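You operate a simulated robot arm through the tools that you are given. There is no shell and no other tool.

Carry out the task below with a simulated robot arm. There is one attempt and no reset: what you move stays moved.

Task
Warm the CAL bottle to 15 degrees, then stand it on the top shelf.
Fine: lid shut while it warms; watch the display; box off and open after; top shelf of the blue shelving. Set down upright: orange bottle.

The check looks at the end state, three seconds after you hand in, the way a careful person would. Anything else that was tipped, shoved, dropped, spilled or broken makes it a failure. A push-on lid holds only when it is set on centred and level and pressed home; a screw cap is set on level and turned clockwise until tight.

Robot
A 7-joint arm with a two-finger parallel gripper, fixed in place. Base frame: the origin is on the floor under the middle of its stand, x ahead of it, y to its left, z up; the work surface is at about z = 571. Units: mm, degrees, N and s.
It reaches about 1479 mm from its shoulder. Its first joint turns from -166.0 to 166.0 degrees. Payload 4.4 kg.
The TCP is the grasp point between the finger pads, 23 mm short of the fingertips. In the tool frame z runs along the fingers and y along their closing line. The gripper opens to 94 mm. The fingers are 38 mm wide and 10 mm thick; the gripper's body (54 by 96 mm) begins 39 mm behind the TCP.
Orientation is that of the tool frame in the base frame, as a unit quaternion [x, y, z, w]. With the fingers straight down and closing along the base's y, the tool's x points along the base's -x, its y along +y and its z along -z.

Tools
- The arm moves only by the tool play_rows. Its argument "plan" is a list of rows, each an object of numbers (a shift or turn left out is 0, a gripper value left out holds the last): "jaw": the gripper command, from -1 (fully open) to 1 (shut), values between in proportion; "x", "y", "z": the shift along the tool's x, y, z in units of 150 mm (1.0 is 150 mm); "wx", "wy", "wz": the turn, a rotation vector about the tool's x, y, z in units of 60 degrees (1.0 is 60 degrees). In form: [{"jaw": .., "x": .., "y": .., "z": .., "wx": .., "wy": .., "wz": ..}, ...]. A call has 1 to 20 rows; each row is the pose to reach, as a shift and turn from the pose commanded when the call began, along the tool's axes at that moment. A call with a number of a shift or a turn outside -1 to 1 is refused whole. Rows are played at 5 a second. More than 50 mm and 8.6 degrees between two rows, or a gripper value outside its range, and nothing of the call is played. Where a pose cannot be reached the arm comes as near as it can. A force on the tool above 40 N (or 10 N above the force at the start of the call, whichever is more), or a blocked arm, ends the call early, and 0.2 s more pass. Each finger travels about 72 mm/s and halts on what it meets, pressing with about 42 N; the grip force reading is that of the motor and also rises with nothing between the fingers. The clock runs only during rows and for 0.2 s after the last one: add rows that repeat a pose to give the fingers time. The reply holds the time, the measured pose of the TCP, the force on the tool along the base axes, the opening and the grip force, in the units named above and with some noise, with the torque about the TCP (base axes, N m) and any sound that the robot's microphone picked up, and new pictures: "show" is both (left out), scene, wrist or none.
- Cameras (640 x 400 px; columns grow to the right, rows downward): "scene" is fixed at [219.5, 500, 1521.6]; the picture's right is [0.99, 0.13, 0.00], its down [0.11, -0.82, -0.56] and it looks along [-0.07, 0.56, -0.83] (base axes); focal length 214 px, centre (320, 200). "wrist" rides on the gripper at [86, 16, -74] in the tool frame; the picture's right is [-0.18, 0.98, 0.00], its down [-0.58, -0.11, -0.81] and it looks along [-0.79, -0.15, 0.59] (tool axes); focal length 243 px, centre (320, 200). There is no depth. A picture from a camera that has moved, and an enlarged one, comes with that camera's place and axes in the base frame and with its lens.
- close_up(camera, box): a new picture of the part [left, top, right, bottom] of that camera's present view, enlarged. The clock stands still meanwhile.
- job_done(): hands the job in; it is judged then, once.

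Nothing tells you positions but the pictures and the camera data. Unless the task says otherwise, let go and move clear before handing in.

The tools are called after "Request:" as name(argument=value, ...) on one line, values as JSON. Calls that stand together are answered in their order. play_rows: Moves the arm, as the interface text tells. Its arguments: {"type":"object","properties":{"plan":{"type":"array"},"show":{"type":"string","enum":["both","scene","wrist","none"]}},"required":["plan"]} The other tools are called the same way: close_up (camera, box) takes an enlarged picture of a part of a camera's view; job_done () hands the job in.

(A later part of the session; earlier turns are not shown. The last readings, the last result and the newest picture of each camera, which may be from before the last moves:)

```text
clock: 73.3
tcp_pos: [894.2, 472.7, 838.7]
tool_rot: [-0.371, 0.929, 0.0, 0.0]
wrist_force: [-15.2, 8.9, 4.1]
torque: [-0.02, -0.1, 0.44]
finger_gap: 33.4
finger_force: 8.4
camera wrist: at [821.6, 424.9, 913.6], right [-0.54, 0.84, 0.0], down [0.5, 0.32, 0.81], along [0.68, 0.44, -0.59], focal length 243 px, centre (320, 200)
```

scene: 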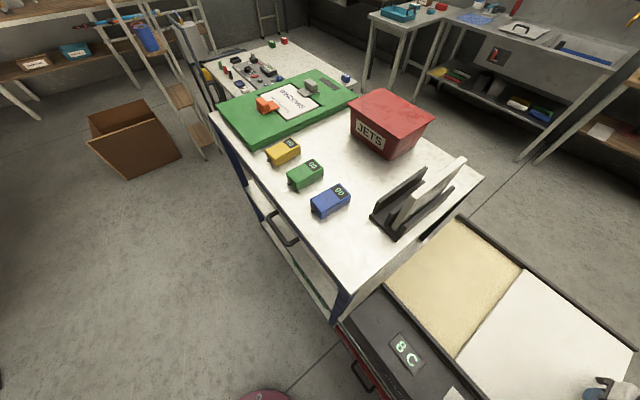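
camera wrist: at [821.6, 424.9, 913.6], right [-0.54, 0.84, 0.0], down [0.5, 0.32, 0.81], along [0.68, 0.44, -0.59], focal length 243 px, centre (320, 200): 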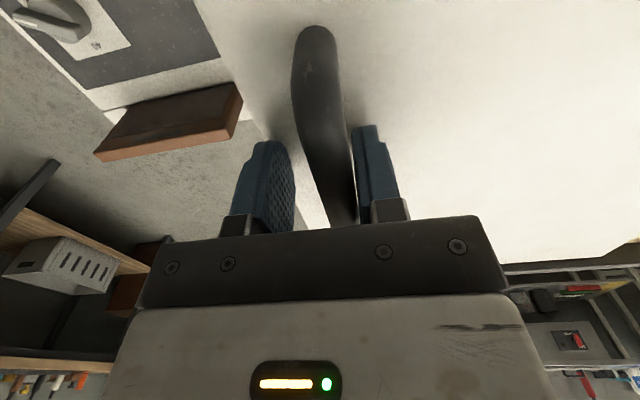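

Lid shut again at 8 C. Releasing and going back to the rocker.

Request:
play_rows(plan=[{"y": 0.05, "jaw": 0.2}, {"y": 0.05, "jaw": -0.2}, {"y": 0.04, "jaw": -0.5}, {"y": 0.04, "z": -0.25}, {"y": 0.04, "z": -0.5}, {"y": 0.04, "x": 0.1, "z": -0.66}, {"y": 0.06, "x": 0.4, "z": -0.66}, {"y": 0.08, "x": 0.7, "z": -0.66}, {"y": 0.1, "x": 0.98, "z": -0.66}], show="scene")

Request:
play_rows(plan=[{"x": 0.25, "y": 0.02, "jaw": 0.2}, {"x": 0.5, "y": 0.04, "jaw": 1, "wy": 0.11}, {"x": 0.75, "y": 0.06, "wy": 0.22}, {"x": 0.98, "y": 0.08, "wy": 0.333}], show="wrist")

```text
clock: 75.3
tcp_pos: [778.3, 379.8, 938.8]
tool_rot: [-0.371, 0.929, -0.001, -0.002]
wrist_force: [0.5, 0.1, -0.8]
torque: [0.01, -0.01, -0.01]
finger_gap: 70.4
finger_force: 0.1
```

scene: 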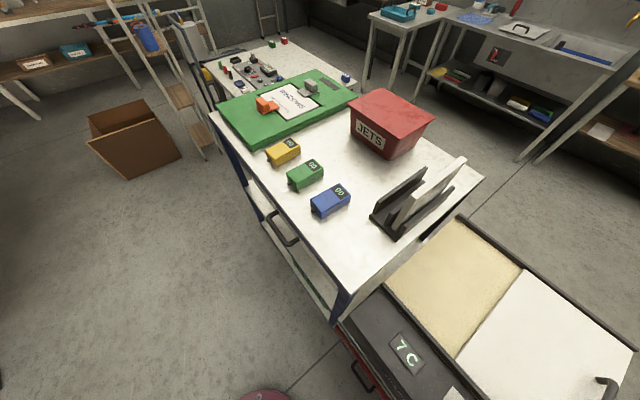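

```text
clock: 76.3
tcp_pos: [663.2, 290.2, 937.8]
tool_rot: [-0.365, 0.914, -0.065, -0.163]
wrist_force: [0.3, 1.2, -0.8]
torque: [0.01, 0.01, -0.01]
finger_gap: 0.1
finger_force: 41.5
camera wrist: at [612.2, 263.6, 1038.1], right [-0.55, 0.83, -0.06], down [0.67, 0.49, 0.56], along [0.49, 0.26, -0.83], focal length 243 px, centre (320, 200)
```

wrist: 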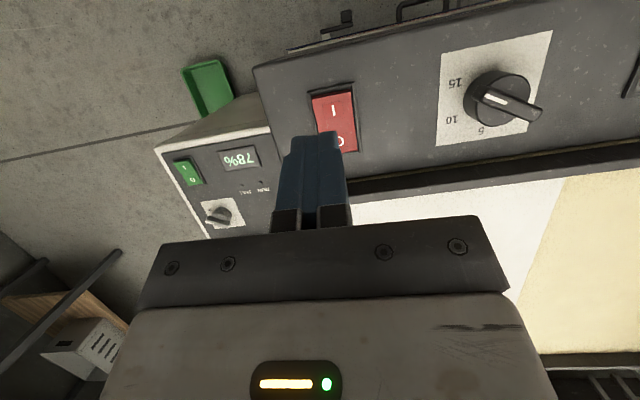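

Request:
play_rows(plan=[{"jaw": 1, "z": 0.2, "x": -0.03, "y": 0.01}, {"z": 0.4, "x": -0.07, "y": 0.02}, {"z": 0.55, "x": -0.108, "y": 0.021}, {"z": 0.62, "x": -0.133, "y": 0.021}, {"z": 0.66, "x": -0.148, "y": 0.021}, {"z": 0.68, "x": -0.155, "y": 0.021}, {"z": 0.7, "x": -0.163, "y": 0.021}, {"z": 0.715, "x": -0.168, "y": 0.021}, {"z": 0.73, "x": -0.174, "y": 0.021}, {"z": 0.745, "x": -0.179, "y": 0.021}], show="both")

```text
clock: 78.5
tcp_pos: [651.0, 281.1, 824.6]
tool_rot: [-0.364, 0.915, -0.065, -0.162]
wrist_force: [-6.6, -2.8, 10.7]
torque: [0.03, 0.13, 0.05]
finger_gap: 0.0
finger_force: 42.0
camera wrist: at [601.3, 255.5, 924.4], right [-0.55, 0.83, -0.06], down [0.67, 0.49, 0.56], along [0.49, 0.26, -0.83], focal length 243 px, centre (320, 200)
```

scene: 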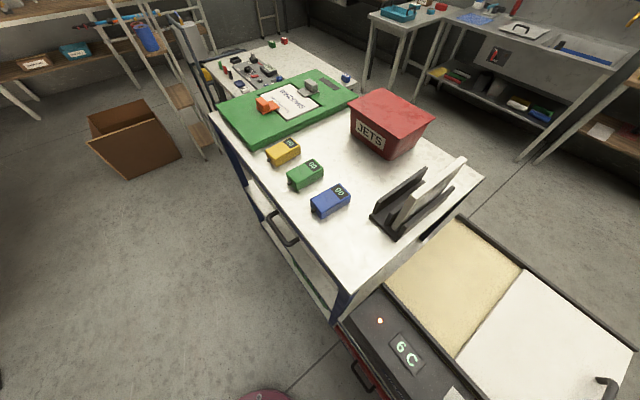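
wrist: 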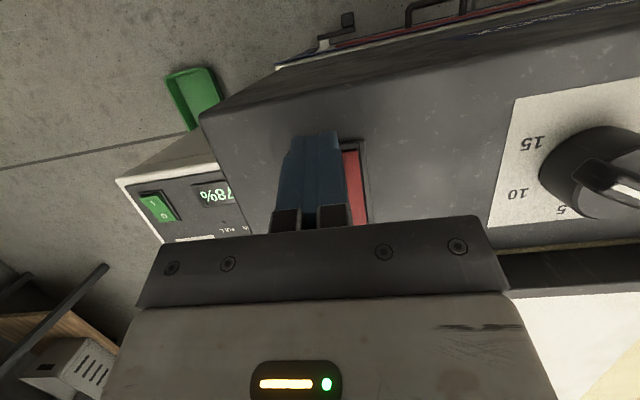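

The heater lamp is on at 6 C. I'll hover over the "0" end again and let it climb to 15 and hold, watching for any overshoot.

Request:
play_rows(plan=[{"jaw": 1, "z": -0.06, "x": 0.022}, {"z": -0.2, "x": 0.073}, {"z": -0.3, "x": -0.02, "y": 0.006}, {"z": -0.335, "x": -0.141, "y": 0.012}, {"z": -0.225, "x": -0.181, "y": 0.014}, {"z": -0.225, "x": -0.181, "y": 0.014}, {"z": -0.225, "x": -0.181, "y": 0.014}, {"z": -0.225, "x": -0.181, "y": 0.014}, {"z": -0.225, "x": -0.181, "y": 0.014}, {"z": -0.225, "x": -0.181, "y": 0.014}, {"z": -0.225, "x": -0.181, "y": 0.014}, {"z": -0.225, "x": -0.181, "y": 0.014}, {"z": -0.225, "x": -0.181, "y": 0.014}, {"z": -0.225, "x": -0.181, "y": 0.014}, {"z": -0.225, "x": -0.181, "y": 0.014}, {"z": -0.225, "x": -0.181, "y": 0.014}, {"z": -0.225, "x": -0.181, "y": 0.014}, {"z": -0.225, "x": -0.181, "y": 0.014}, {"z": -0.225, "x": -0.181, "y": 0.014}, {"z": -0.225, "x": -0.181, "y": 0.014}], show="both")

Request:
play_rows(plan=[{"jaw": 1}, {"jaw": 1}, {"jaw": 1}, {"jaw": 1}, {"jaw": 1}, {"jaw": 1}, {"jaw": 1}, {"jaw": 1}, {"jaw": 1}, {"jaw": 1}, {"jaw": 1}, {"jaw": 1}, {"jaw": 1}, {"jaw": 1}], show="scene")

```text
clock: 82.8
tcp_pos: [677.1, 308.4, 847.7]
tool_rot: [-0.364, 0.915, -0.064, -0.163]
wrist_force: [-0.1, 0.2, -0.2]
torque: [0.02, -0.01, 0.01]
finger_gap: 0.0
finger_force: 42.2
camera wrist: at [626.8, 282.4, 946.6], right [-0.55, 0.83, -0.06], down [0.67, 0.49, 0.56], along [0.49, 0.26, -0.83], focal length 243 px, centre (320, 200)
```

scene: 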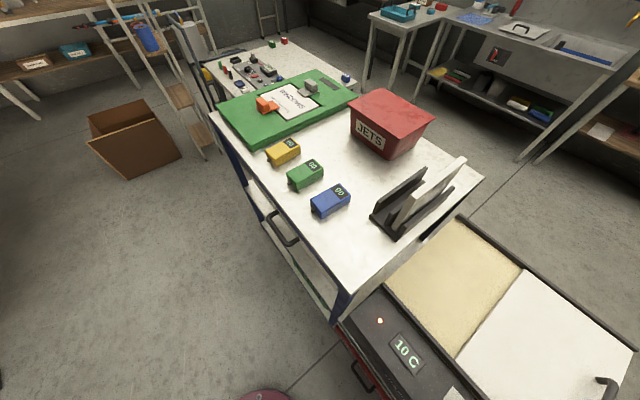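
wrist: 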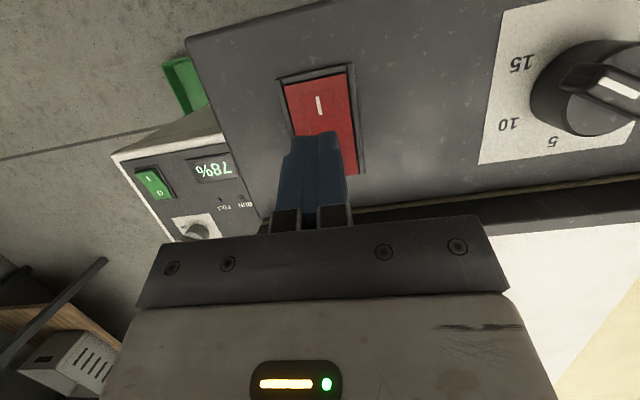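

```text
clock: 85.8
tcp_pos: [676.4, 308.5, 847.4]
tool_rot: [-0.365, 0.915, -0.065, -0.162]
wrist_force: [0.4, 0.0, 0.4]
torque: [0.02, -0.01, 0.0]
finger_gap: 0.0
finger_force: 42.1
```

scene: 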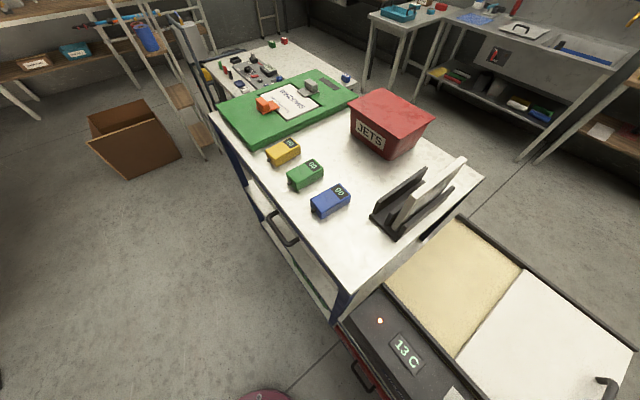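

Request:
play_rows(plan=[{"jaw": 1}, {"jaw": 1}, {"jaw": 1}, {"jaw": 1}, {"jaw": 1}, {"jaw": 1}, {"jaw": 1}, {"jaw": 1}, {"jaw": 1}, {"jaw": 1}], show="scene")

Request:
close_up(camera="scene", box=[340, 300, 480, 400])

```text
clock: 88.0
tcp_pos: [677.6, 308.6, 846.6]
tool_rot: [-0.365, 0.915, -0.065, -0.162]
wrist_force: [-0.5, 0.0, 0.4]
torque: [-0.01, 0.02, 0.02]
finger_gap: 0.1
finger_force: 42.2
```

scene: 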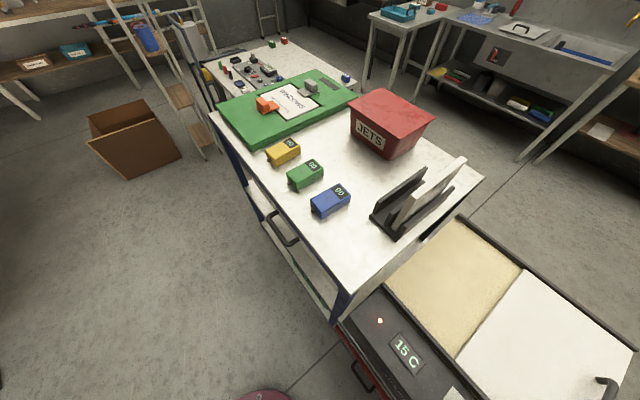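

```text
4.00 times, centred on (410, 350) of scene
camera zoom: at [219.5, 500.0, 1521.6], right [0.99, 0.13, 0.0], down [0.11, -0.82, -0.56], along [-0.07, 0.56, -0.83], focal length 858 px, centre (-40, -400)
```

zoom: 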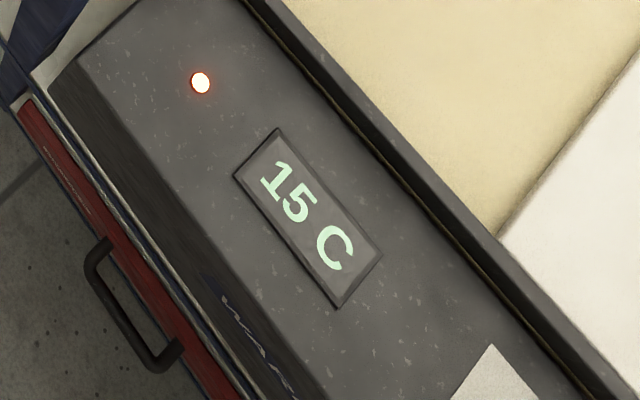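

15 C. I'll check in a short step whether the thermostat holds.

Request:
play_rows(plan=[{"jaw": 1}, {"jaw": 1}, {"jaw": 1}, {"jaw": 1}], show="scene")

Request:
close_up(camera="scene", box=[340, 300, 480, 400])

```text
clock: 89.0
tcp_pos: [677.1, 308.8, 847.0]
tool_rot: [-0.365, 0.915, -0.064, -0.162]
wrist_force: [0.2, -0.7, 0.7]
torque: [-0.01, -0.02, -0.02]
finger_gap: 0.0
finger_force: 42.2
```

scene: 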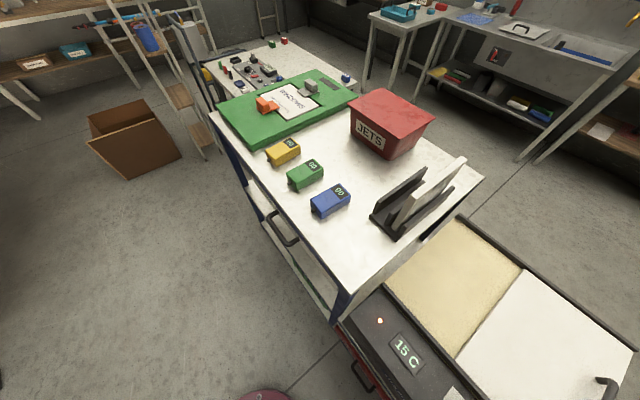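

```text
4.00 times, centred on (410, 350) of scene
camera zoom: at [219.5, 500.0, 1521.6], right [0.99, 0.13, 0.0], down [0.11, -0.82, -0.56], along [-0.07, 0.56, -0.83], focal length 858 px, centre (-40, -400)
```

zoom: 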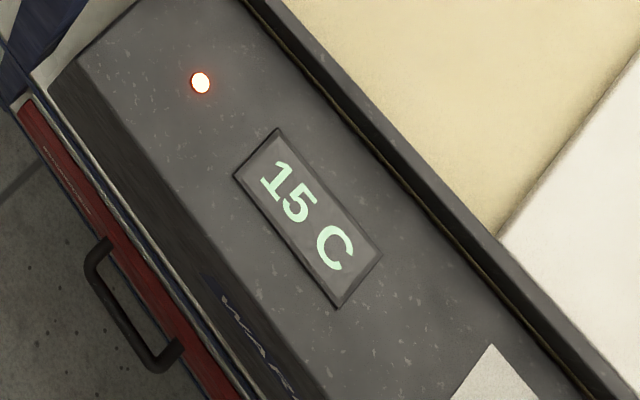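

Request:
play_rows(plan=[{"jaw": 1}, {"jaw": 1}, {"jaw": 1}, {"jaw": 1}, {"jaw": 1}], show="scene")

Request:
close_up(camera="scene", box=[340, 300, 480, 400])

```text
clock: 90.2
tcp_pos: [677.2, 309.1, 846.9]
tool_rot: [-0.364, 0.915, -0.065, -0.163]
wrist_force: [0.0, 0.0, 0.6]
torque: [0.02, 0.0, 0.04]
finger_gap: 0.0
finger_force: 41.8
```

scene: 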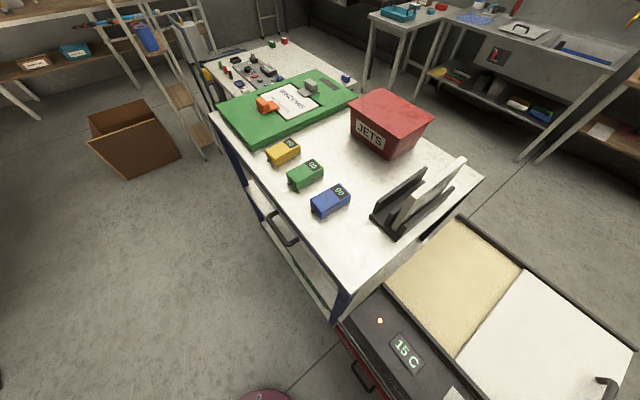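

```text
4.00 times, centred on (410, 350) of scene
camera zoom: at [219.5, 500.0, 1521.6], right [0.99, 0.13, 0.0], down [0.11, -0.82, -0.56], along [-0.07, 0.56, -0.83], focal length 858 px, centre (-40, -400)
```

zoom: 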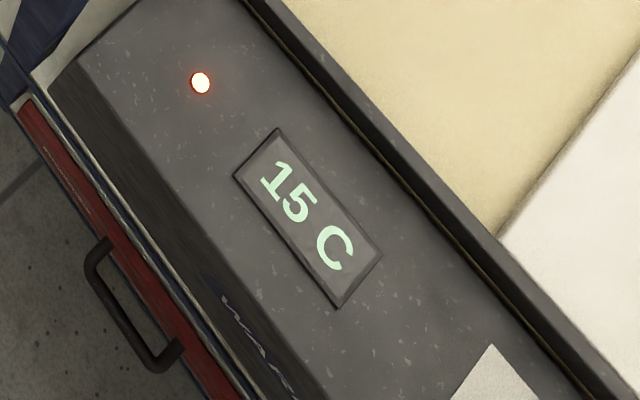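

The thermostat holds at 15 C. I'll let the bottle soak at 15 with the lid shut for a while.

Request:
play_rows(plan=[{"jaw": 1}, {"jaw": 1}, {"jaw": 1}, {"jaw": 1}, {"jaw": 1}, {"jaw": 1}, {"jaw": 1}, {"jaw": 1}, {"jaw": 1}, {"jaw": 1}, {"jaw": 1}, {"jaw": 1}, {"jaw": 1}, {"jaw": 1}, {"jaw": 1}, {"jaw": 1}, {"jaw": 1}, {"jaw": 1}, {"jaw": 1}, {"jaw": 1}], show="scene")

Request:
play_rows(plan=[{"jaw": 1}, {"jaw": 1}, {"jaw": 1}, {"jaw": 1}, {"jaw": 1}, {"jaw": 1}, {"jaw": 1}, {"jaw": 1}, {"jaw": 1}, {"jaw": 1}, {"jaw": 1}, {"jaw": 1}, {"jaw": 1}, {"jaw": 1}, {"jaw": 1}, {"jaw": 1}, {"jaw": 1}, {"jaw": 1}, {"jaw": 1}, {"jaw": 1}], show="scene")

```text
clock: 94.3
tcp_pos: [678.0, 309.1, 846.3]
tool_rot: [-0.365, 0.914, -0.065, -0.162]
wrist_force: [-0.3, -1.1, 1.1]
torque: [0.02, 0.02, 0.0]
finger_gap: 0.0
finger_force: 42.2
```

scene: 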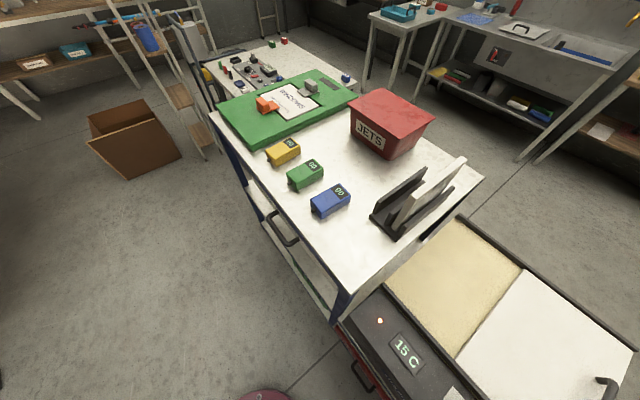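

```text
clock: 98.5
tcp_pos: [677.4, 309.4, 847.0]
tool_rot: [-0.365, 0.914, -0.065, -0.162]
wrist_force: [-0.2, -0.2, 0.7]
torque: [0.0, 0.02, -0.03]
finger_gap: 0.1
finger_force: 41.8
```

scene: 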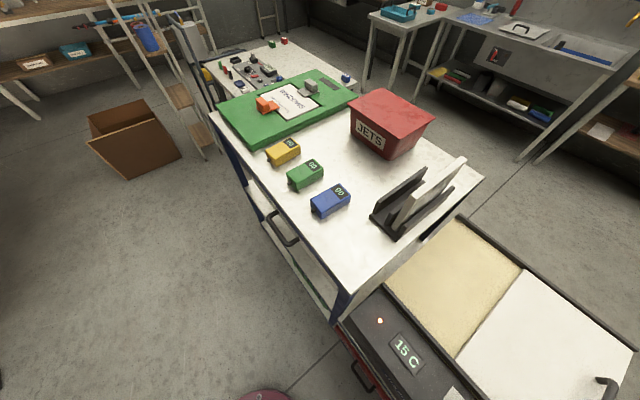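

Request:
play_rows(plan=[{"jaw": 1}, {"jaw": 1}, {"jaw": 1}, {"jaw": 1}, {"jaw": 1}, {"jaw": 1}, {"jaw": 1}, {"jaw": 1}, {"jaw": 1}, {"jaw": 1}, {"jaw": 1}, {"jaw": 1}, {"jaw": 1}, {"jaw": 1}, {"jaw": 1}, {"jaw": 1}, {"jaw": 1}, {"jaw": 1}, {"jaw": 1}, {"jaw": 1}], show="none")

Request:
play_rows(plan=[{"jaw": 1}, {"jaw": 1}, {"jaw": 1}, {"jaw": 1}, {"jaw": 1}, {"jaw": 1}, {"jaw": 1}, {"jaw": 1}, {"jaw": 1}, {"jaw": 1}, {"jaw": 1}, {"jaw": 1}, {"jaw": 1}, {"jaw": 1}, {"jaw": 1}, {"jaw": 1}, {"jaw": 1}, {"jaw": 1}, {"jaw": 1}, {"jaw": 1}], show="none")

Request:
play_rows(plan=[{"jaw": 1}, {"jaw": 1}, {"jaw": 1}, {"jaw": 1}, {"jaw": 1}, {"jaw": 1}, {"jaw": 1}, {"jaw": 1}, {"jaw": 1}, {"jaw": 1}, {"jaw": 1}, {"jaw": 1}, {"jaw": 1}, {"jaw": 1}, {"jaw": 1}, {"jaw": 1}, {"jaw": 1}, {"jaw": 1}, {"jaw": 1}, {"jaw": 1}], show="none")

Request:
play_rows(plan=[{"jaw": 1}, {"jaw": 1}, {"jaw": 1}, {"jaw": 1}, {"jaw": 1}, {"jaw": 1}, {"jaw": 1}, {"jaw": 1}, {"jaw": 1}, {"jaw": 1}, {"jaw": 1}, {"jaw": 1}, {"jaw": 1}, {"jaw": 1}, {"jaw": 1}, {"jaw": 1}, {"jaw": 1}, {"jaw": 1}, {"jaw": 1}, {"jaw": 1}], show="both")

```text
clock: 102.8
tcp_pos: [676.7, 308.5, 847.1]
tool_rot: [-0.364, 0.915, -0.064, -0.162]
wrist_force: [0.5, -0.1, 0.2]
torque: [-0.01, 0.02, 0.01]
finger_gap: 0.0
finger_force: 42.5
```

```text
clock: 107.0
tcp_pos: [677.5, 309.0, 846.1]
tool_rot: [-0.365, 0.915, -0.065, -0.161]
wrist_force: [0.2, -0.2, -0.4]
torque: [0.04, -0.03, 0.0]
finger_gap: 0.0
finger_force: 41.6
```

```text
clock: 111.2
tcp_pos: [677.4, 310.1, 847.4]
tool_rot: [-0.365, 0.914, -0.064, -0.162]
wrist_force: [0.1, 0.0, 0.2]
torque: [-0.01, 0.01, -0.04]
finger_gap: 0.0
finger_force: 42.1
```

```text
clock: 115.3
tcp_pos: [677.8, 308.8, 846.5]
tool_rot: [-0.365, 0.914, -0.064, -0.162]
wrist_force: [-0.3, -0.5, 1.7]
torque: [-0.01, 0.02, -0.01]
finger_gap: 0.0
finger_force: 42.3
camera wrist: at [626.8, 282.4, 946.6], right [-0.55, 0.83, -0.06], down [0.67, 0.49, 0.56], along [0.49, 0.26, -0.83], focal length 243 px, centre (320, 200)
```

scene: 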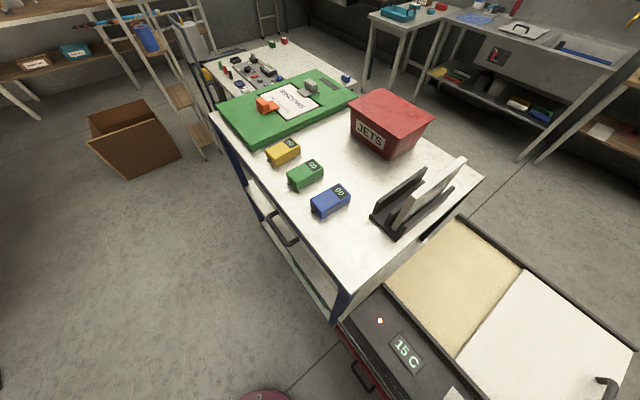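
wrist: 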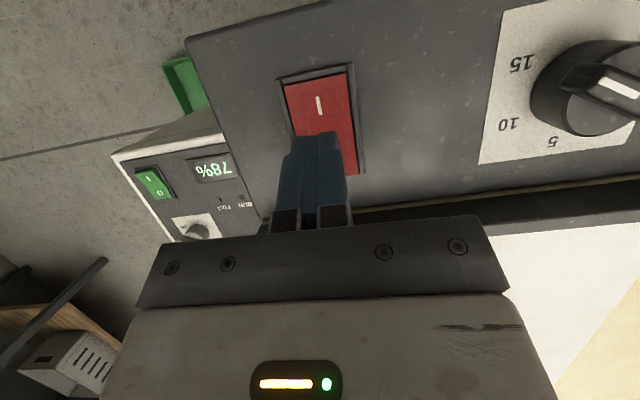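

It held 15 C for about 27 s with the lid shut. Now I'll switch off.

Request:
play_rows(plan=[{"jaw": 1, "z": 0.04, "x": -0.0146}, {"z": 0.08, "x": -0.029}, {"z": 0.11, "x": -0.04}, {"z": 0.13, "x": -0.0473}, {"z": 0.145, "x": -0.0528}], show="scene")

Request:
close_up(camera="scene", box=[340, 300, 480, 400])

```text
clock: 116.5
tcp_pos: [677.4, 310.7, 825.2]
tool_rot: [-0.365, 0.915, -0.065, -0.161]
wrist_force: [-6.4, -0.1, 20.8]
torque: [0.13, 0.03, 0.05]
finger_gap: 0.0
finger_force: 41.7
```

scene: 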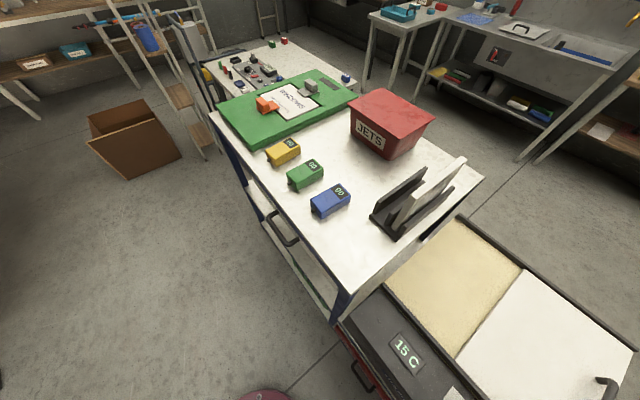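

```text
4.00 times, centred on (410, 350) of scene
camera zoom: at [219.5, 500.0, 1521.6], right [0.99, 0.13, 0.0], down [0.11, -0.82, -0.56], along [-0.07, 0.56, -0.83], focal length 858 px, centre (-40, -400)
```

zoom: 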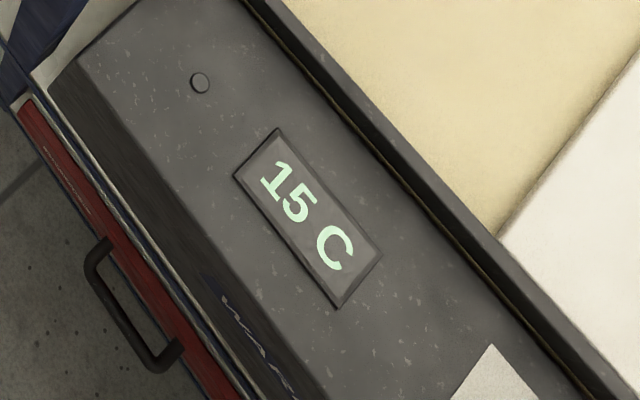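

Off, still 15 C. Straight to the handle now.

Request:
play_rows(plan=[{"jaw": 1, "z": -0.15, "x": 0.055}, {"z": -0.35, "x": 0.127}, {"z": -0.55, "x": 0.2, "wy": -0.12}, {"z": -0.66, "x": 0.24, "wy": -0.24, "jaw": 0}, {"z": -0.7, "x": 0.255, "wy": -0.333, "jaw": -0.5}], show="none")

Request:
play_rows(plan=[{"jaw": -0.5, "x": -0.3, "y": -0.026}, {"x": -0.6, "y": -0.052}, {"x": -0.9, "y": -0.078}], show="none")

Request:
play_rows(plan=[{"jaw": -0.5, "x": -0.3, "y": -0.026}, {"x": -0.6, "y": -0.052}, {"x": -0.892, "y": -0.078}], show="wrist")

```text
clock: 117.8
tcp_pos: [677.3, 307.4, 935.2]
tool_rot: [-0.371, 0.929, 0.0, -0.001]
wrist_force: [0.5, 0.0, 0.1]
torque: [0.02, -0.02, 0.0]
finger_gap: 70.1
finger_force: 0.1
```

```text
clock: 118.5
tcp_pos: [784.5, 392.5, 933.8]
tool_rot: [-0.37, 0.929, 0.0, -0.001]
wrist_force: [0.3, -0.2, 0.8]
torque: [-0.01, 0.0, -0.02]
finger_gap: 70.6
finger_force: 0.0
```

```text
clock: 119.3
tcp_pos: [887.8, 479.5, 936.1]
tool_rot: [-0.37, 0.929, 0.0, -0.001]
wrist_force: [-0.2, -0.7, 1.2]
torque: [-0.01, -0.06, -0.01]
finger_gap: 70.5
finger_force: 0.0
camera wrist: at [814.6, 432.0, 1010.5], right [-0.54, 0.84, 0.0], down [0.5, 0.32, 0.81], along [0.68, 0.44, -0.59], focal length 243 px, centre (320, 200)
```

wrist: 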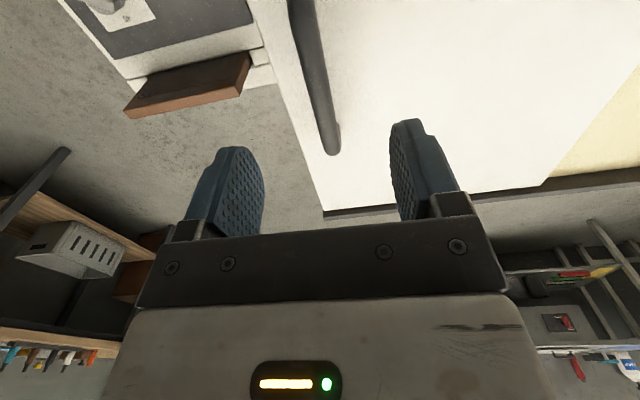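

Request:
play_rows(plan=[{"jaw": -0.5, "z": 0.25}, {"z": 0.48}, {"z": 0.6, "jaw": -0.2}, {"z": 0.635, "jaw": 0.4}, {"z": 0.635, "jaw": 0.4}], show="wrist")

```text
clock: 120.5
tcp_pos: [889.5, 477.3, 837.5]
tool_rot: [-0.37, 0.929, 0.0, -0.001]
wrist_force: [-0.2, -0.4, -0.2]
torque: [0.01, -0.01, -0.01]
finger_gap: 28.4
finger_force: 0.1
camera wrist: at [815.8, 429.7, 912.9], right [-0.54, 0.84, 0.0], down [0.5, 0.32, 0.81], along [0.68, 0.44, -0.59], focal length 243 px, centre (320, 200)
```

wrist: 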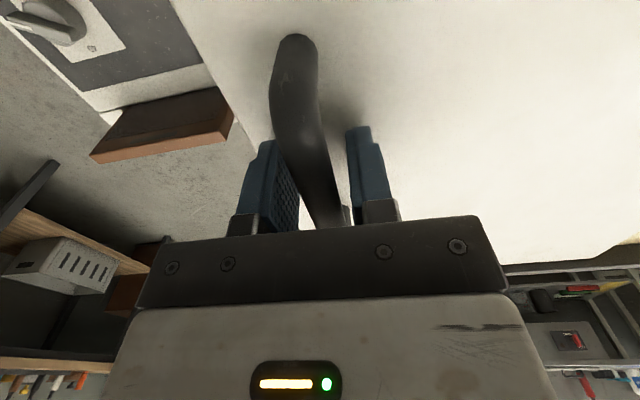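

Request:
play_rows(plan=[{"y": 0.05, "x": 0.0025}, {"y": 0.12, "x": 0.006}, {"y": 0.22, "x": 0.011}, {"y": 0.32, "x": 0.016}, {"y": 0.42, "x": 0.021}, {"y": 0.52, "x": 0.026}, {"y": 0.62, "x": 0.031}, {"y": 0.72, "x": 0.036}, {"y": 0.82, "x": 0.041}, {"y": 0.92, "x": 0.046}, {"y": 0.98, "x": 0.049}], show="none")

Request:
play_rows(plan=[{"y": 0.05, "x": 0.0025}, {"y": 0.12, "x": 0.006}, {"y": 0.22, "x": 0.011}, {"y": 0.32, "x": 0.016}, {"y": 0.42, "x": 0.021}, {"y": 0.5, "x": 0.025}, {"y": 0.56, "x": 0.028}, {"y": 0.6, "x": 0.03}, {"y": 0.64, "x": 0.032}], show="both")

```text
clock: 123.0
tcp_pos: [781.9, 578.2, 840.4]
tool_rot: [-0.37, 0.929, 0.0, -0.001]
wrist_force: [0.2, -0.5, 0.0]
torque: [0.0, 0.04, 0.01]
finger_gap: 28.6
finger_force: 0.7
```

```text
clock: 125.0
tcp_pos: [711.5, 645.0, 837.8]
tool_rot: [-0.37, 0.929, 0.0, 0.0]
wrist_force: [1.5, 0.3, -0.3]
torque: [0.05, 0.04, 0.03]
finger_gap: 28.7
finger_force: 0.7
camera wrist: at [639.5, 597.2, 913.6], right [-0.54, 0.84, 0.0], down [0.5, 0.32, 0.81], along [0.68, 0.44, -0.59], focal length 243 px, centre (320, 200)
```

scene: 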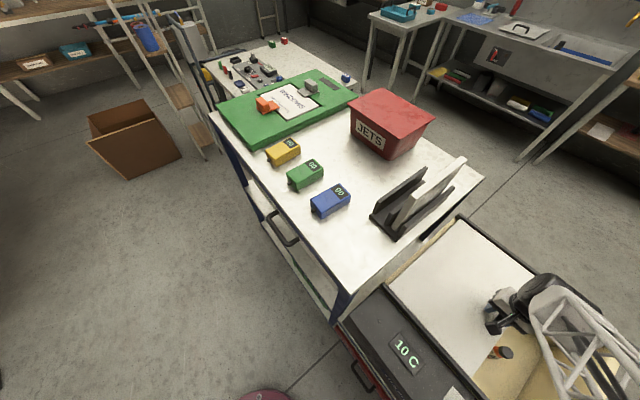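
wrist: 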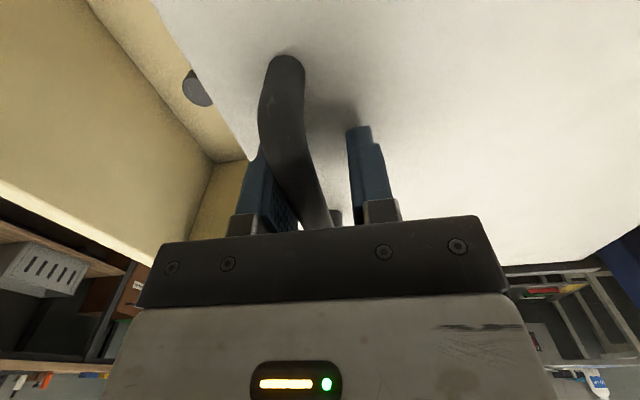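

The lid is fully open again. I'll release the handle, lift, and move above the bottle, which I place near (827, 565) with its cap top near z≈668.

Request:
play_rows(plan=[{"jaw": 0}, {"jaw": -0.5}, {"jaw": -0.5, "z": -0.3}, {"z": -0.6}, {"z": -0.667, "x": -0.06, "y": -0.25}, {"z": -0.667, "x": -0.12, "y": -0.55}, {"z": -0.667, "x": -0.17, "y": -0.8}, {"z": -0.667, "x": -0.193, "y": -0.917}], show="both")

Request:
close_up(camera="wrist", box=[200, 0, 440, 150])

```text
clock: 126.8
tcp_pos: [827.4, 564.5, 940.0]
tool_rot: [-0.37, 0.929, 0.0, 0.0]
wrist_force: [0.6, 0.1, 0.3]
torque: [0.04, -0.03, 0.05]
finger_gap: 70.8
finger_force: 0.1
camera wrist: at [755.9, 517.1, 1014.6], right [-0.54, 0.84, 0.0], down [0.5, 0.32, 0.81], along [0.68, 0.44, -0.59], focal length 243 px, centre (320, 200)
```

scene: 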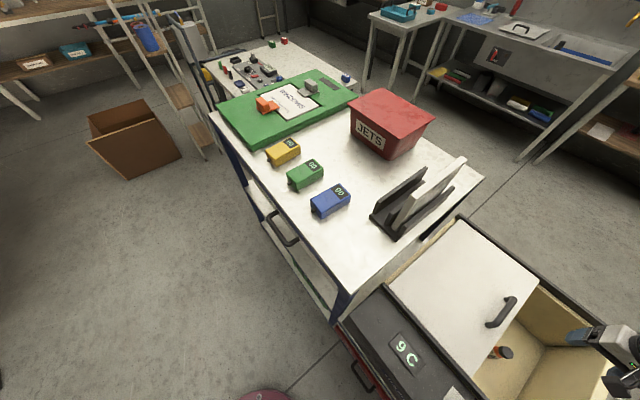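
wrist: 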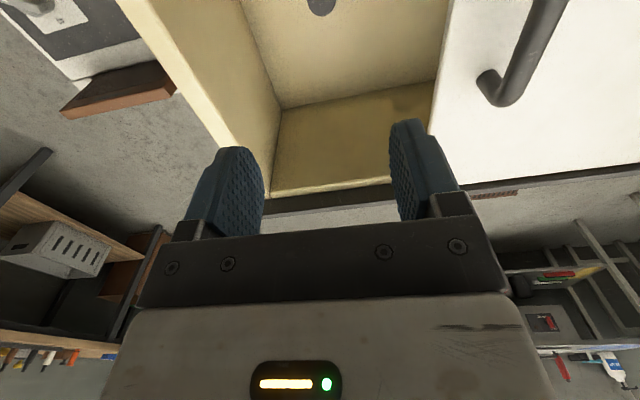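

```text
2.67 times, centred on (320, 75) of wrist
camera zoom: at [755.9, 517.1, 1014.6], right [-0.54, 0.84, 0.0], down [0.5, 0.32, 0.81], along [0.68, 0.44, -0.59], focal length 647 px, centre (320, 533)
```

zoom: 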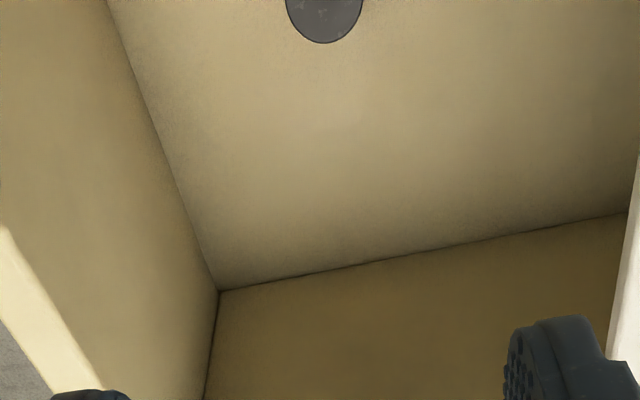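

I'm well centred over the bottle. I'll descend into the box in stages.

Request:
play_rows(plan=[{"jaw": -0.4, "z": 0.3}, {"z": 0.6}, {"z": 0.9}, {"z": 1.0}], show="both")

Request:
close_up(camera="wrist", box=[200, 0, 440, 150])

```text
clock: 127.8
tcp_pos: [828.1, 564.2, 790.1]
tool_rot: [-0.371, 0.929, -0.001, -0.001]
wrist_force: [0.2, 0.2, 0.3]
torque: [0.01, 0.0, 0.0]
finger_gap: 66.0
finger_force: 0.0
camera wrist: at [754.9, 516.5, 863.6], right [-0.54, 0.84, 0.0], down [0.5, 0.32, 0.81], along [0.68, 0.44, -0.59], focal length 243 px, centre (320, 200)
```

scene: 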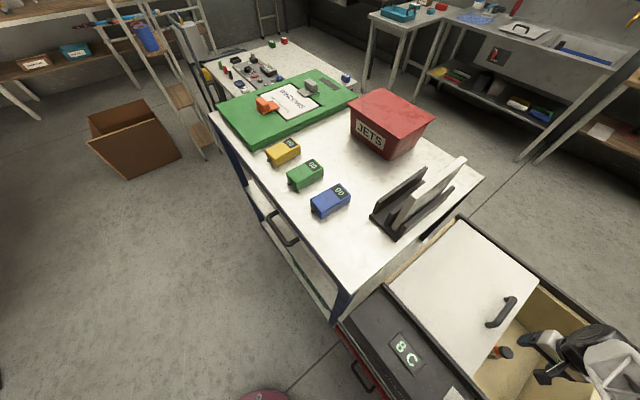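
wrist: 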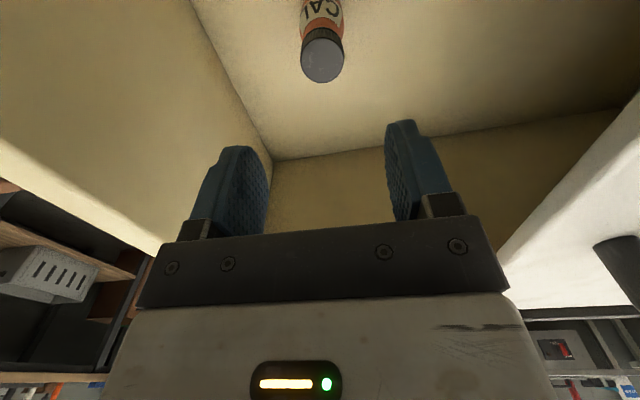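

```text
2.67 times, centred on (320, 75) of wrist
camera zoom: at [754.9, 516.5, 863.6], right [-0.54, 0.84, 0.0], down [0.5, 0.32, 0.81], along [0.68, 0.44, -0.59], focal length 647 px, centre (320, 533)
```

zoom: 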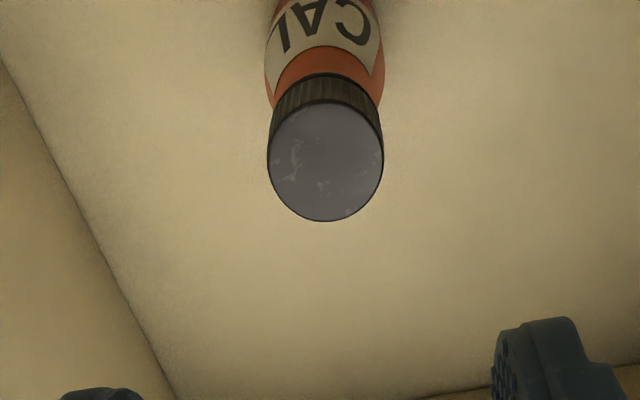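

The bottle is centred between the fingers, with its cap top near z≈668. I'll go down to body height and grip.

Request:
play_rows(plan=[{"jaw": -0.4, "z": 0.2}, {"z": 0.4}, {"z": 0.6}, {"z": 0.75}, {"z": 0.85}], show="both")

```text
clock: 128.9
tcp_pos: [827.6, 564.7, 662.2]
tool_rot: [-0.37, 0.929, 0.0, 0.0]
wrist_force: [0.5, -0.2, -0.1]
torque: [0.01, -0.01, -0.02]
finger_gap: 65.7
finger_force: 0.1
camera wrist: at [755.0, 517.0, 736.2], right [-0.54, 0.84, 0.0], down [0.5, 0.32, 0.81], along [0.68, 0.44, -0.59], focal length 243 px, centre (320, 200)
```

scene: 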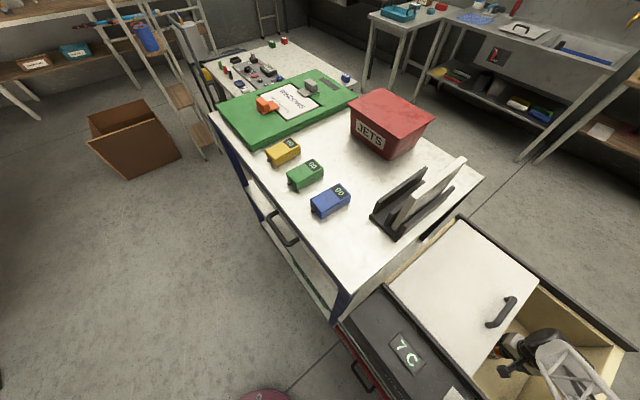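
wrist: 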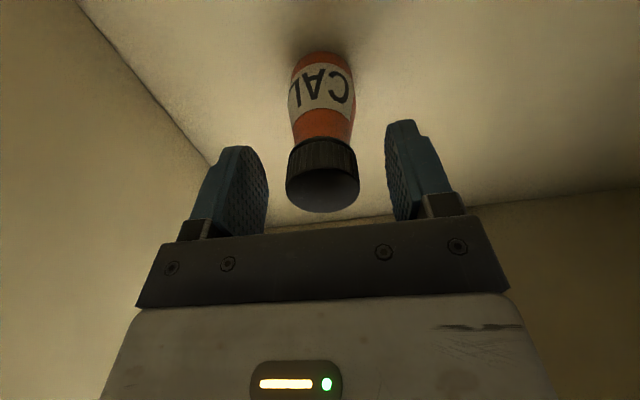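

Request:
close_up(camera="wrist", box=[230, 30, 410, 230])

```text
2.00 times, centred on (320, 130) of wrist
camera zoom: at [755.0, 517.0, 736.2], right [-0.54, 0.84, 0.0], down [0.5, 0.32, 0.81], along [0.68, 0.44, -0.59], focal length 485 px, centre (320, 340)
```

zoom: 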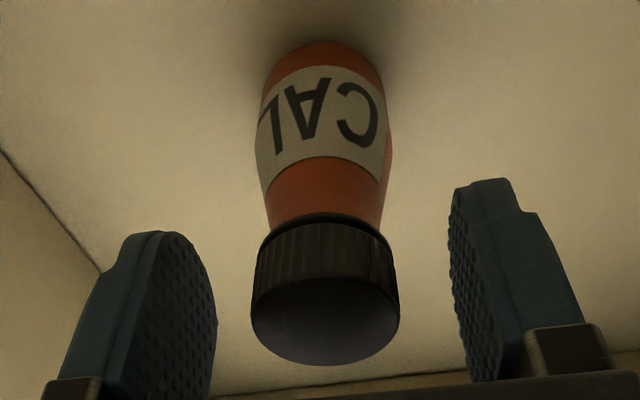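

The bottle is about 97 mm tall and stands on the box floor (z≈571), with a narrow neck and a 34 mm cap. The palm would hit the cap if I went for the body, so I'll grip the cap squarely.

Request:
play_rows(plan=[{"jaw": -0.2, "z": 0.02, "y": 0.008}, {"jaw": 0.1, "z": 0.033, "y": 0.008}, {"jaw": 0.4, "z": 0.033, "y": 0.008}, {"jaw": 1, "z": 0.033, "y": 0.008}, {"jaw": 1, "z": 0.033, "y": 0.008}, {"jaw": 1, "z": 0.033, "y": 0.008}], show="wrist")

Request:
close_up(camera="wrist", box=[230, 30, 410, 230])

```text
clock: 130.3
tcp_pos: [827.4, 566.1, 656.9]
tool_rot: [-0.371, 0.929, -0.001, -0.001]
wrist_force: [-0.5, 0.3, -0.1]
torque: [0.02, -0.02, -0.01]
finger_gap: 33.8
finger_force: 41.6
camera wrist: at [753.6, 517.9, 731.5], right [-0.54, 0.84, 0.0], down [0.5, 0.32, 0.81], along [0.68, 0.44, -0.59], focal length 243 px, centre (320, 200)
```

wrist: 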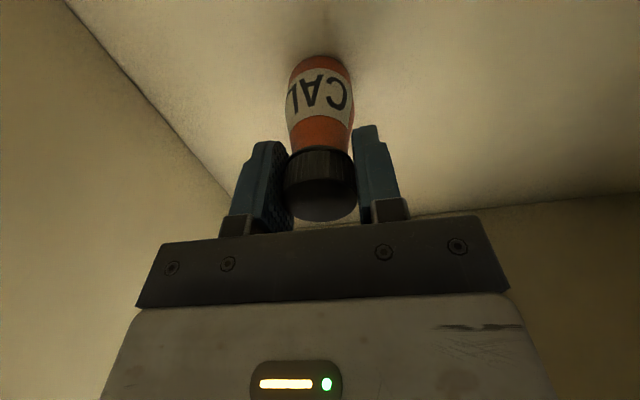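

```text
2.00 times, centred on (320, 130) of wrist
camera zoom: at [753.6, 517.9, 731.5], right [-0.54, 0.84, 0.0], down [0.5, 0.32, 0.81], along [0.68, 0.44, -0.59], focal length 485 px, centre (320, 340)
```

zoom: 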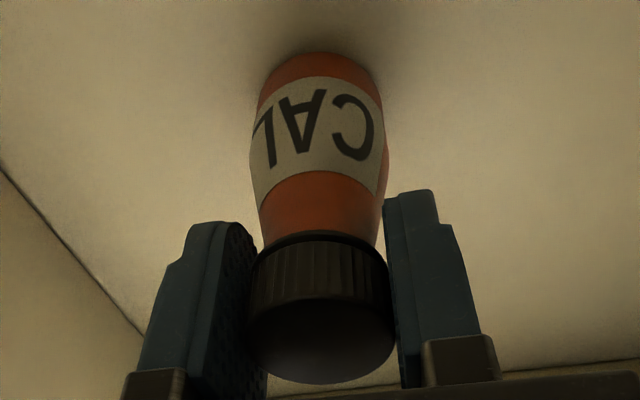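

Gripped at 33.8 mm. I'll lift slowly and check.

Request:
play_rows(plan=[{"jaw": 1, "z": -0.04}, {"z": -0.1}, {"z": -0.2}, {"z": -0.32}, {"z": -0.46}, {"z": -0.6}, {"z": -0.74}, {"z": -0.88}, {"z": -1.0}], show="wrist")

```text
clock: 132.3
tcp_pos: [826.4, 566.7, 806.9]
tool_rot: [-0.37, 0.929, 0.0, -0.002]
wrist_force: [-0.2, -0.5, -0.7]
torque: [0.01, 0.01, 0.0]
finger_gap: 33.4
finger_force: 41.8
camera wrist: at [753.3, 518.6, 882.3], right [-0.54, 0.84, 0.0], down [0.5, 0.32, 0.8], along [0.68, 0.44, -0.59], focal length 243 px, centre (320, 200)
```

wrist: 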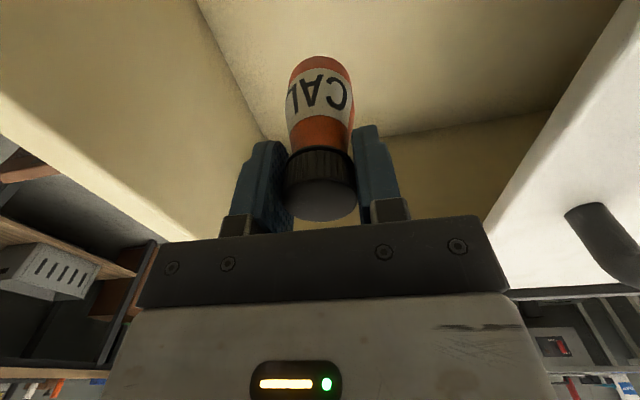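

The bottle is lifted, upright and undisturbed. I'll raise it well above the shelving height.

Request:
play_rows(plan=[{"jaw": 1, "z": -0.15}, {"z": -0.35}, {"z": -0.55}, {"z": -0.75}, {"z": -0.9}, {"z": -1.0}], show="none")

Request:
play_rows(plan=[{"jaw": 1, "z": -0.15}, {"z": -0.35}, {"z": -0.55}, {"z": -0.75}, {"z": -0.9}, {"z": -1.0}], show="none")

Request:
play_rows(plan=[{"jaw": 1, "z": -0.15}, {"z": -0.35}, {"z": -0.5}, {"z": -0.6}], show="both")

```text
clock: 133.8
tcp_pos: [828.0, 565.6, 958.1]
tool_rot: [-0.371, 0.929, 0.0, -0.002]
wrist_force: [-0.9, 0.1, -1.7]
torque: [-0.02, 0.0, 0.02]
finger_gap: 33.6
finger_force: 42.5
```

```text
clock: 135.2
tcp_pos: [827.5, 564.4, 1107.0]
tool_rot: [-0.371, 0.929, -0.001, -0.002]
wrist_force: [0.2, -0.2, -1.4]
torque: [0.01, 0.03, 0.03]
finger_gap: 33.3
finger_force: 41.9
```

```text
clock: 136.2
tcp_pos: [827.5, 565.9, 1197.0]
tool_rot: [-0.371, 0.929, 0.0, -0.002]
wrist_force: [0.2, -0.6, -1.0]
torque: [-0.02, -0.02, -0.01]
finger_gap: 33.3
finger_force: 41.9
camera wrist: at [754.6, 518.8, 1272.3], right [-0.54, 0.84, 0.0], down [0.5, 0.32, 0.8], along [0.68, 0.44, -0.59], focal length 243 px, centre (320, 200)
```

scene: 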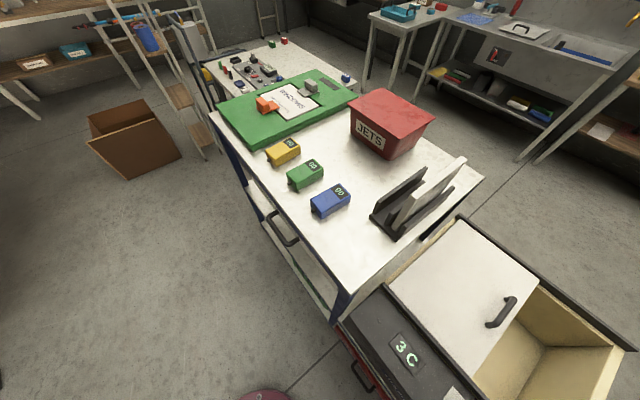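
wrist: 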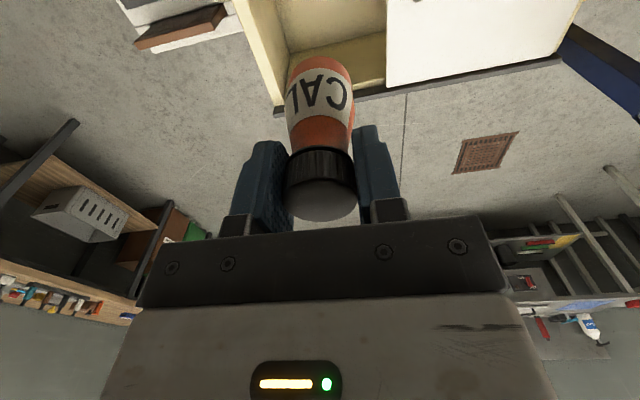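

The box is off and open. I place the top shelf near z≈990, with a free patch near (246, 747), well clear of the blue block and the file rack. I'll carry the bottle there high, first going to x≈246, y≈620.

Request:
play_rows(plan=[{"jaw": 1, "x": 0.08, "y": 0.09}, {"x": 0.2, "y": 0.23}, {"x": 0.34, "y": 0.39}, {"x": 0.48, "y": 0.55}, {"x": 0.62, "y": 0.71}, {"x": 0.75, "y": 0.86}, {"x": 0.857, "y": 0.974}], show="none")

Request:
play_rows(plan=[{"jaw": 1, "x": 0.08, "y": 0.09}, {"x": 0.2, "y": 0.23}, {"x": 0.34, "y": 0.39}, {"x": 0.48, "y": 0.55}, {"x": 0.62, "y": 0.71}, {"x": 0.75, "y": 0.86}, {"x": 0.857, "y": 0.974}], show="both")

```text
clock: 137.8
tcp_pos: [634.3, 582.6, 1197.1]
tool_rot: [-0.37, 0.929, -0.001, -0.002]
wrist_force: [0.3, 0.4, -0.6]
torque: [0.01, -0.02, 0.0]
finger_gap: 33.8
finger_force: 41.4
```

```text
clock: 139.3
tcp_pos: [440.2, 600.6, 1195.6]
tool_rot: [-0.371, 0.929, -0.001, -0.002]
wrist_force: [0.1, 0.8, -0.6]
torque: [0.02, -0.01, 0.03]
finger_gap: 33.5
finger_force: 42.2
camera wrist: at [367.8, 553.6, 1270.6], right [-0.54, 0.84, 0.0], down [0.5, 0.32, 0.8], along [0.68, 0.44, -0.59], focal length 243 px, centre (320, 200)
```

scene: 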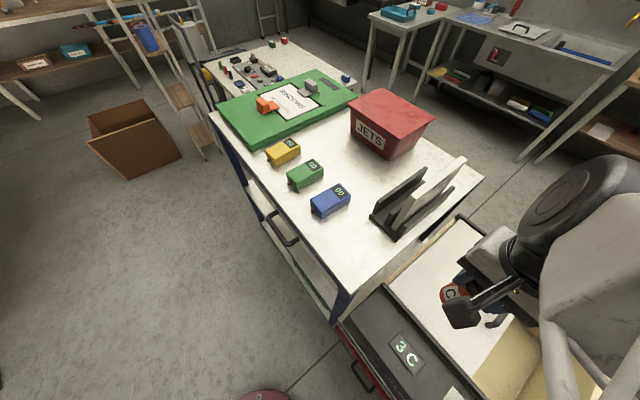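
wrist: 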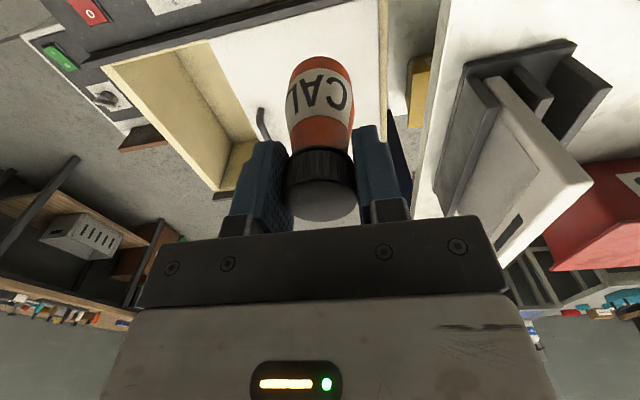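

Request:
play_rows(plan=[{"jaw": 1, "x": 0.08, "y": 0.09}, {"x": 0.2, "y": 0.23}, {"x": 0.34, "y": 0.39}, {"x": 0.48, "y": 0.55}, {"x": 0.62, "y": 0.71}, {"x": 0.75, "y": 0.86}, {"x": 0.857, "y": 0.974}], show="both")

```text
clock: 140.9
tcp_pos: [245.3, 617.9, 1197.2]
tool_rot: [-0.371, 0.929, -0.001, -0.002]
wrist_force: [-0.4, 0.1, -0.6]
torque: [-0.02, -0.02, 0.0]
finger_gap: 33.6
finger_force: 42.4
camera wrist: at [173.4, 570.8, 1272.5], right [-0.54, 0.84, 0.0], down [0.5, 0.32, 0.8], along [0.68, 0.44, -0.59], focal length 243 px, centre (320, 200)
```

scene: 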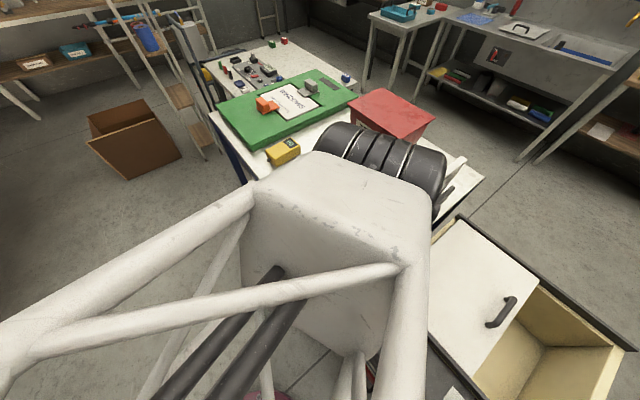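
wrist: 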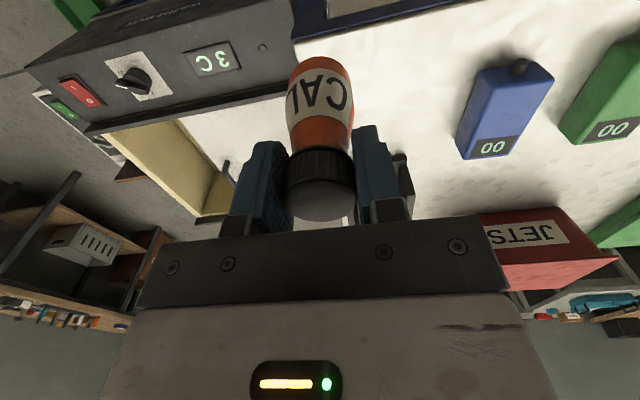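

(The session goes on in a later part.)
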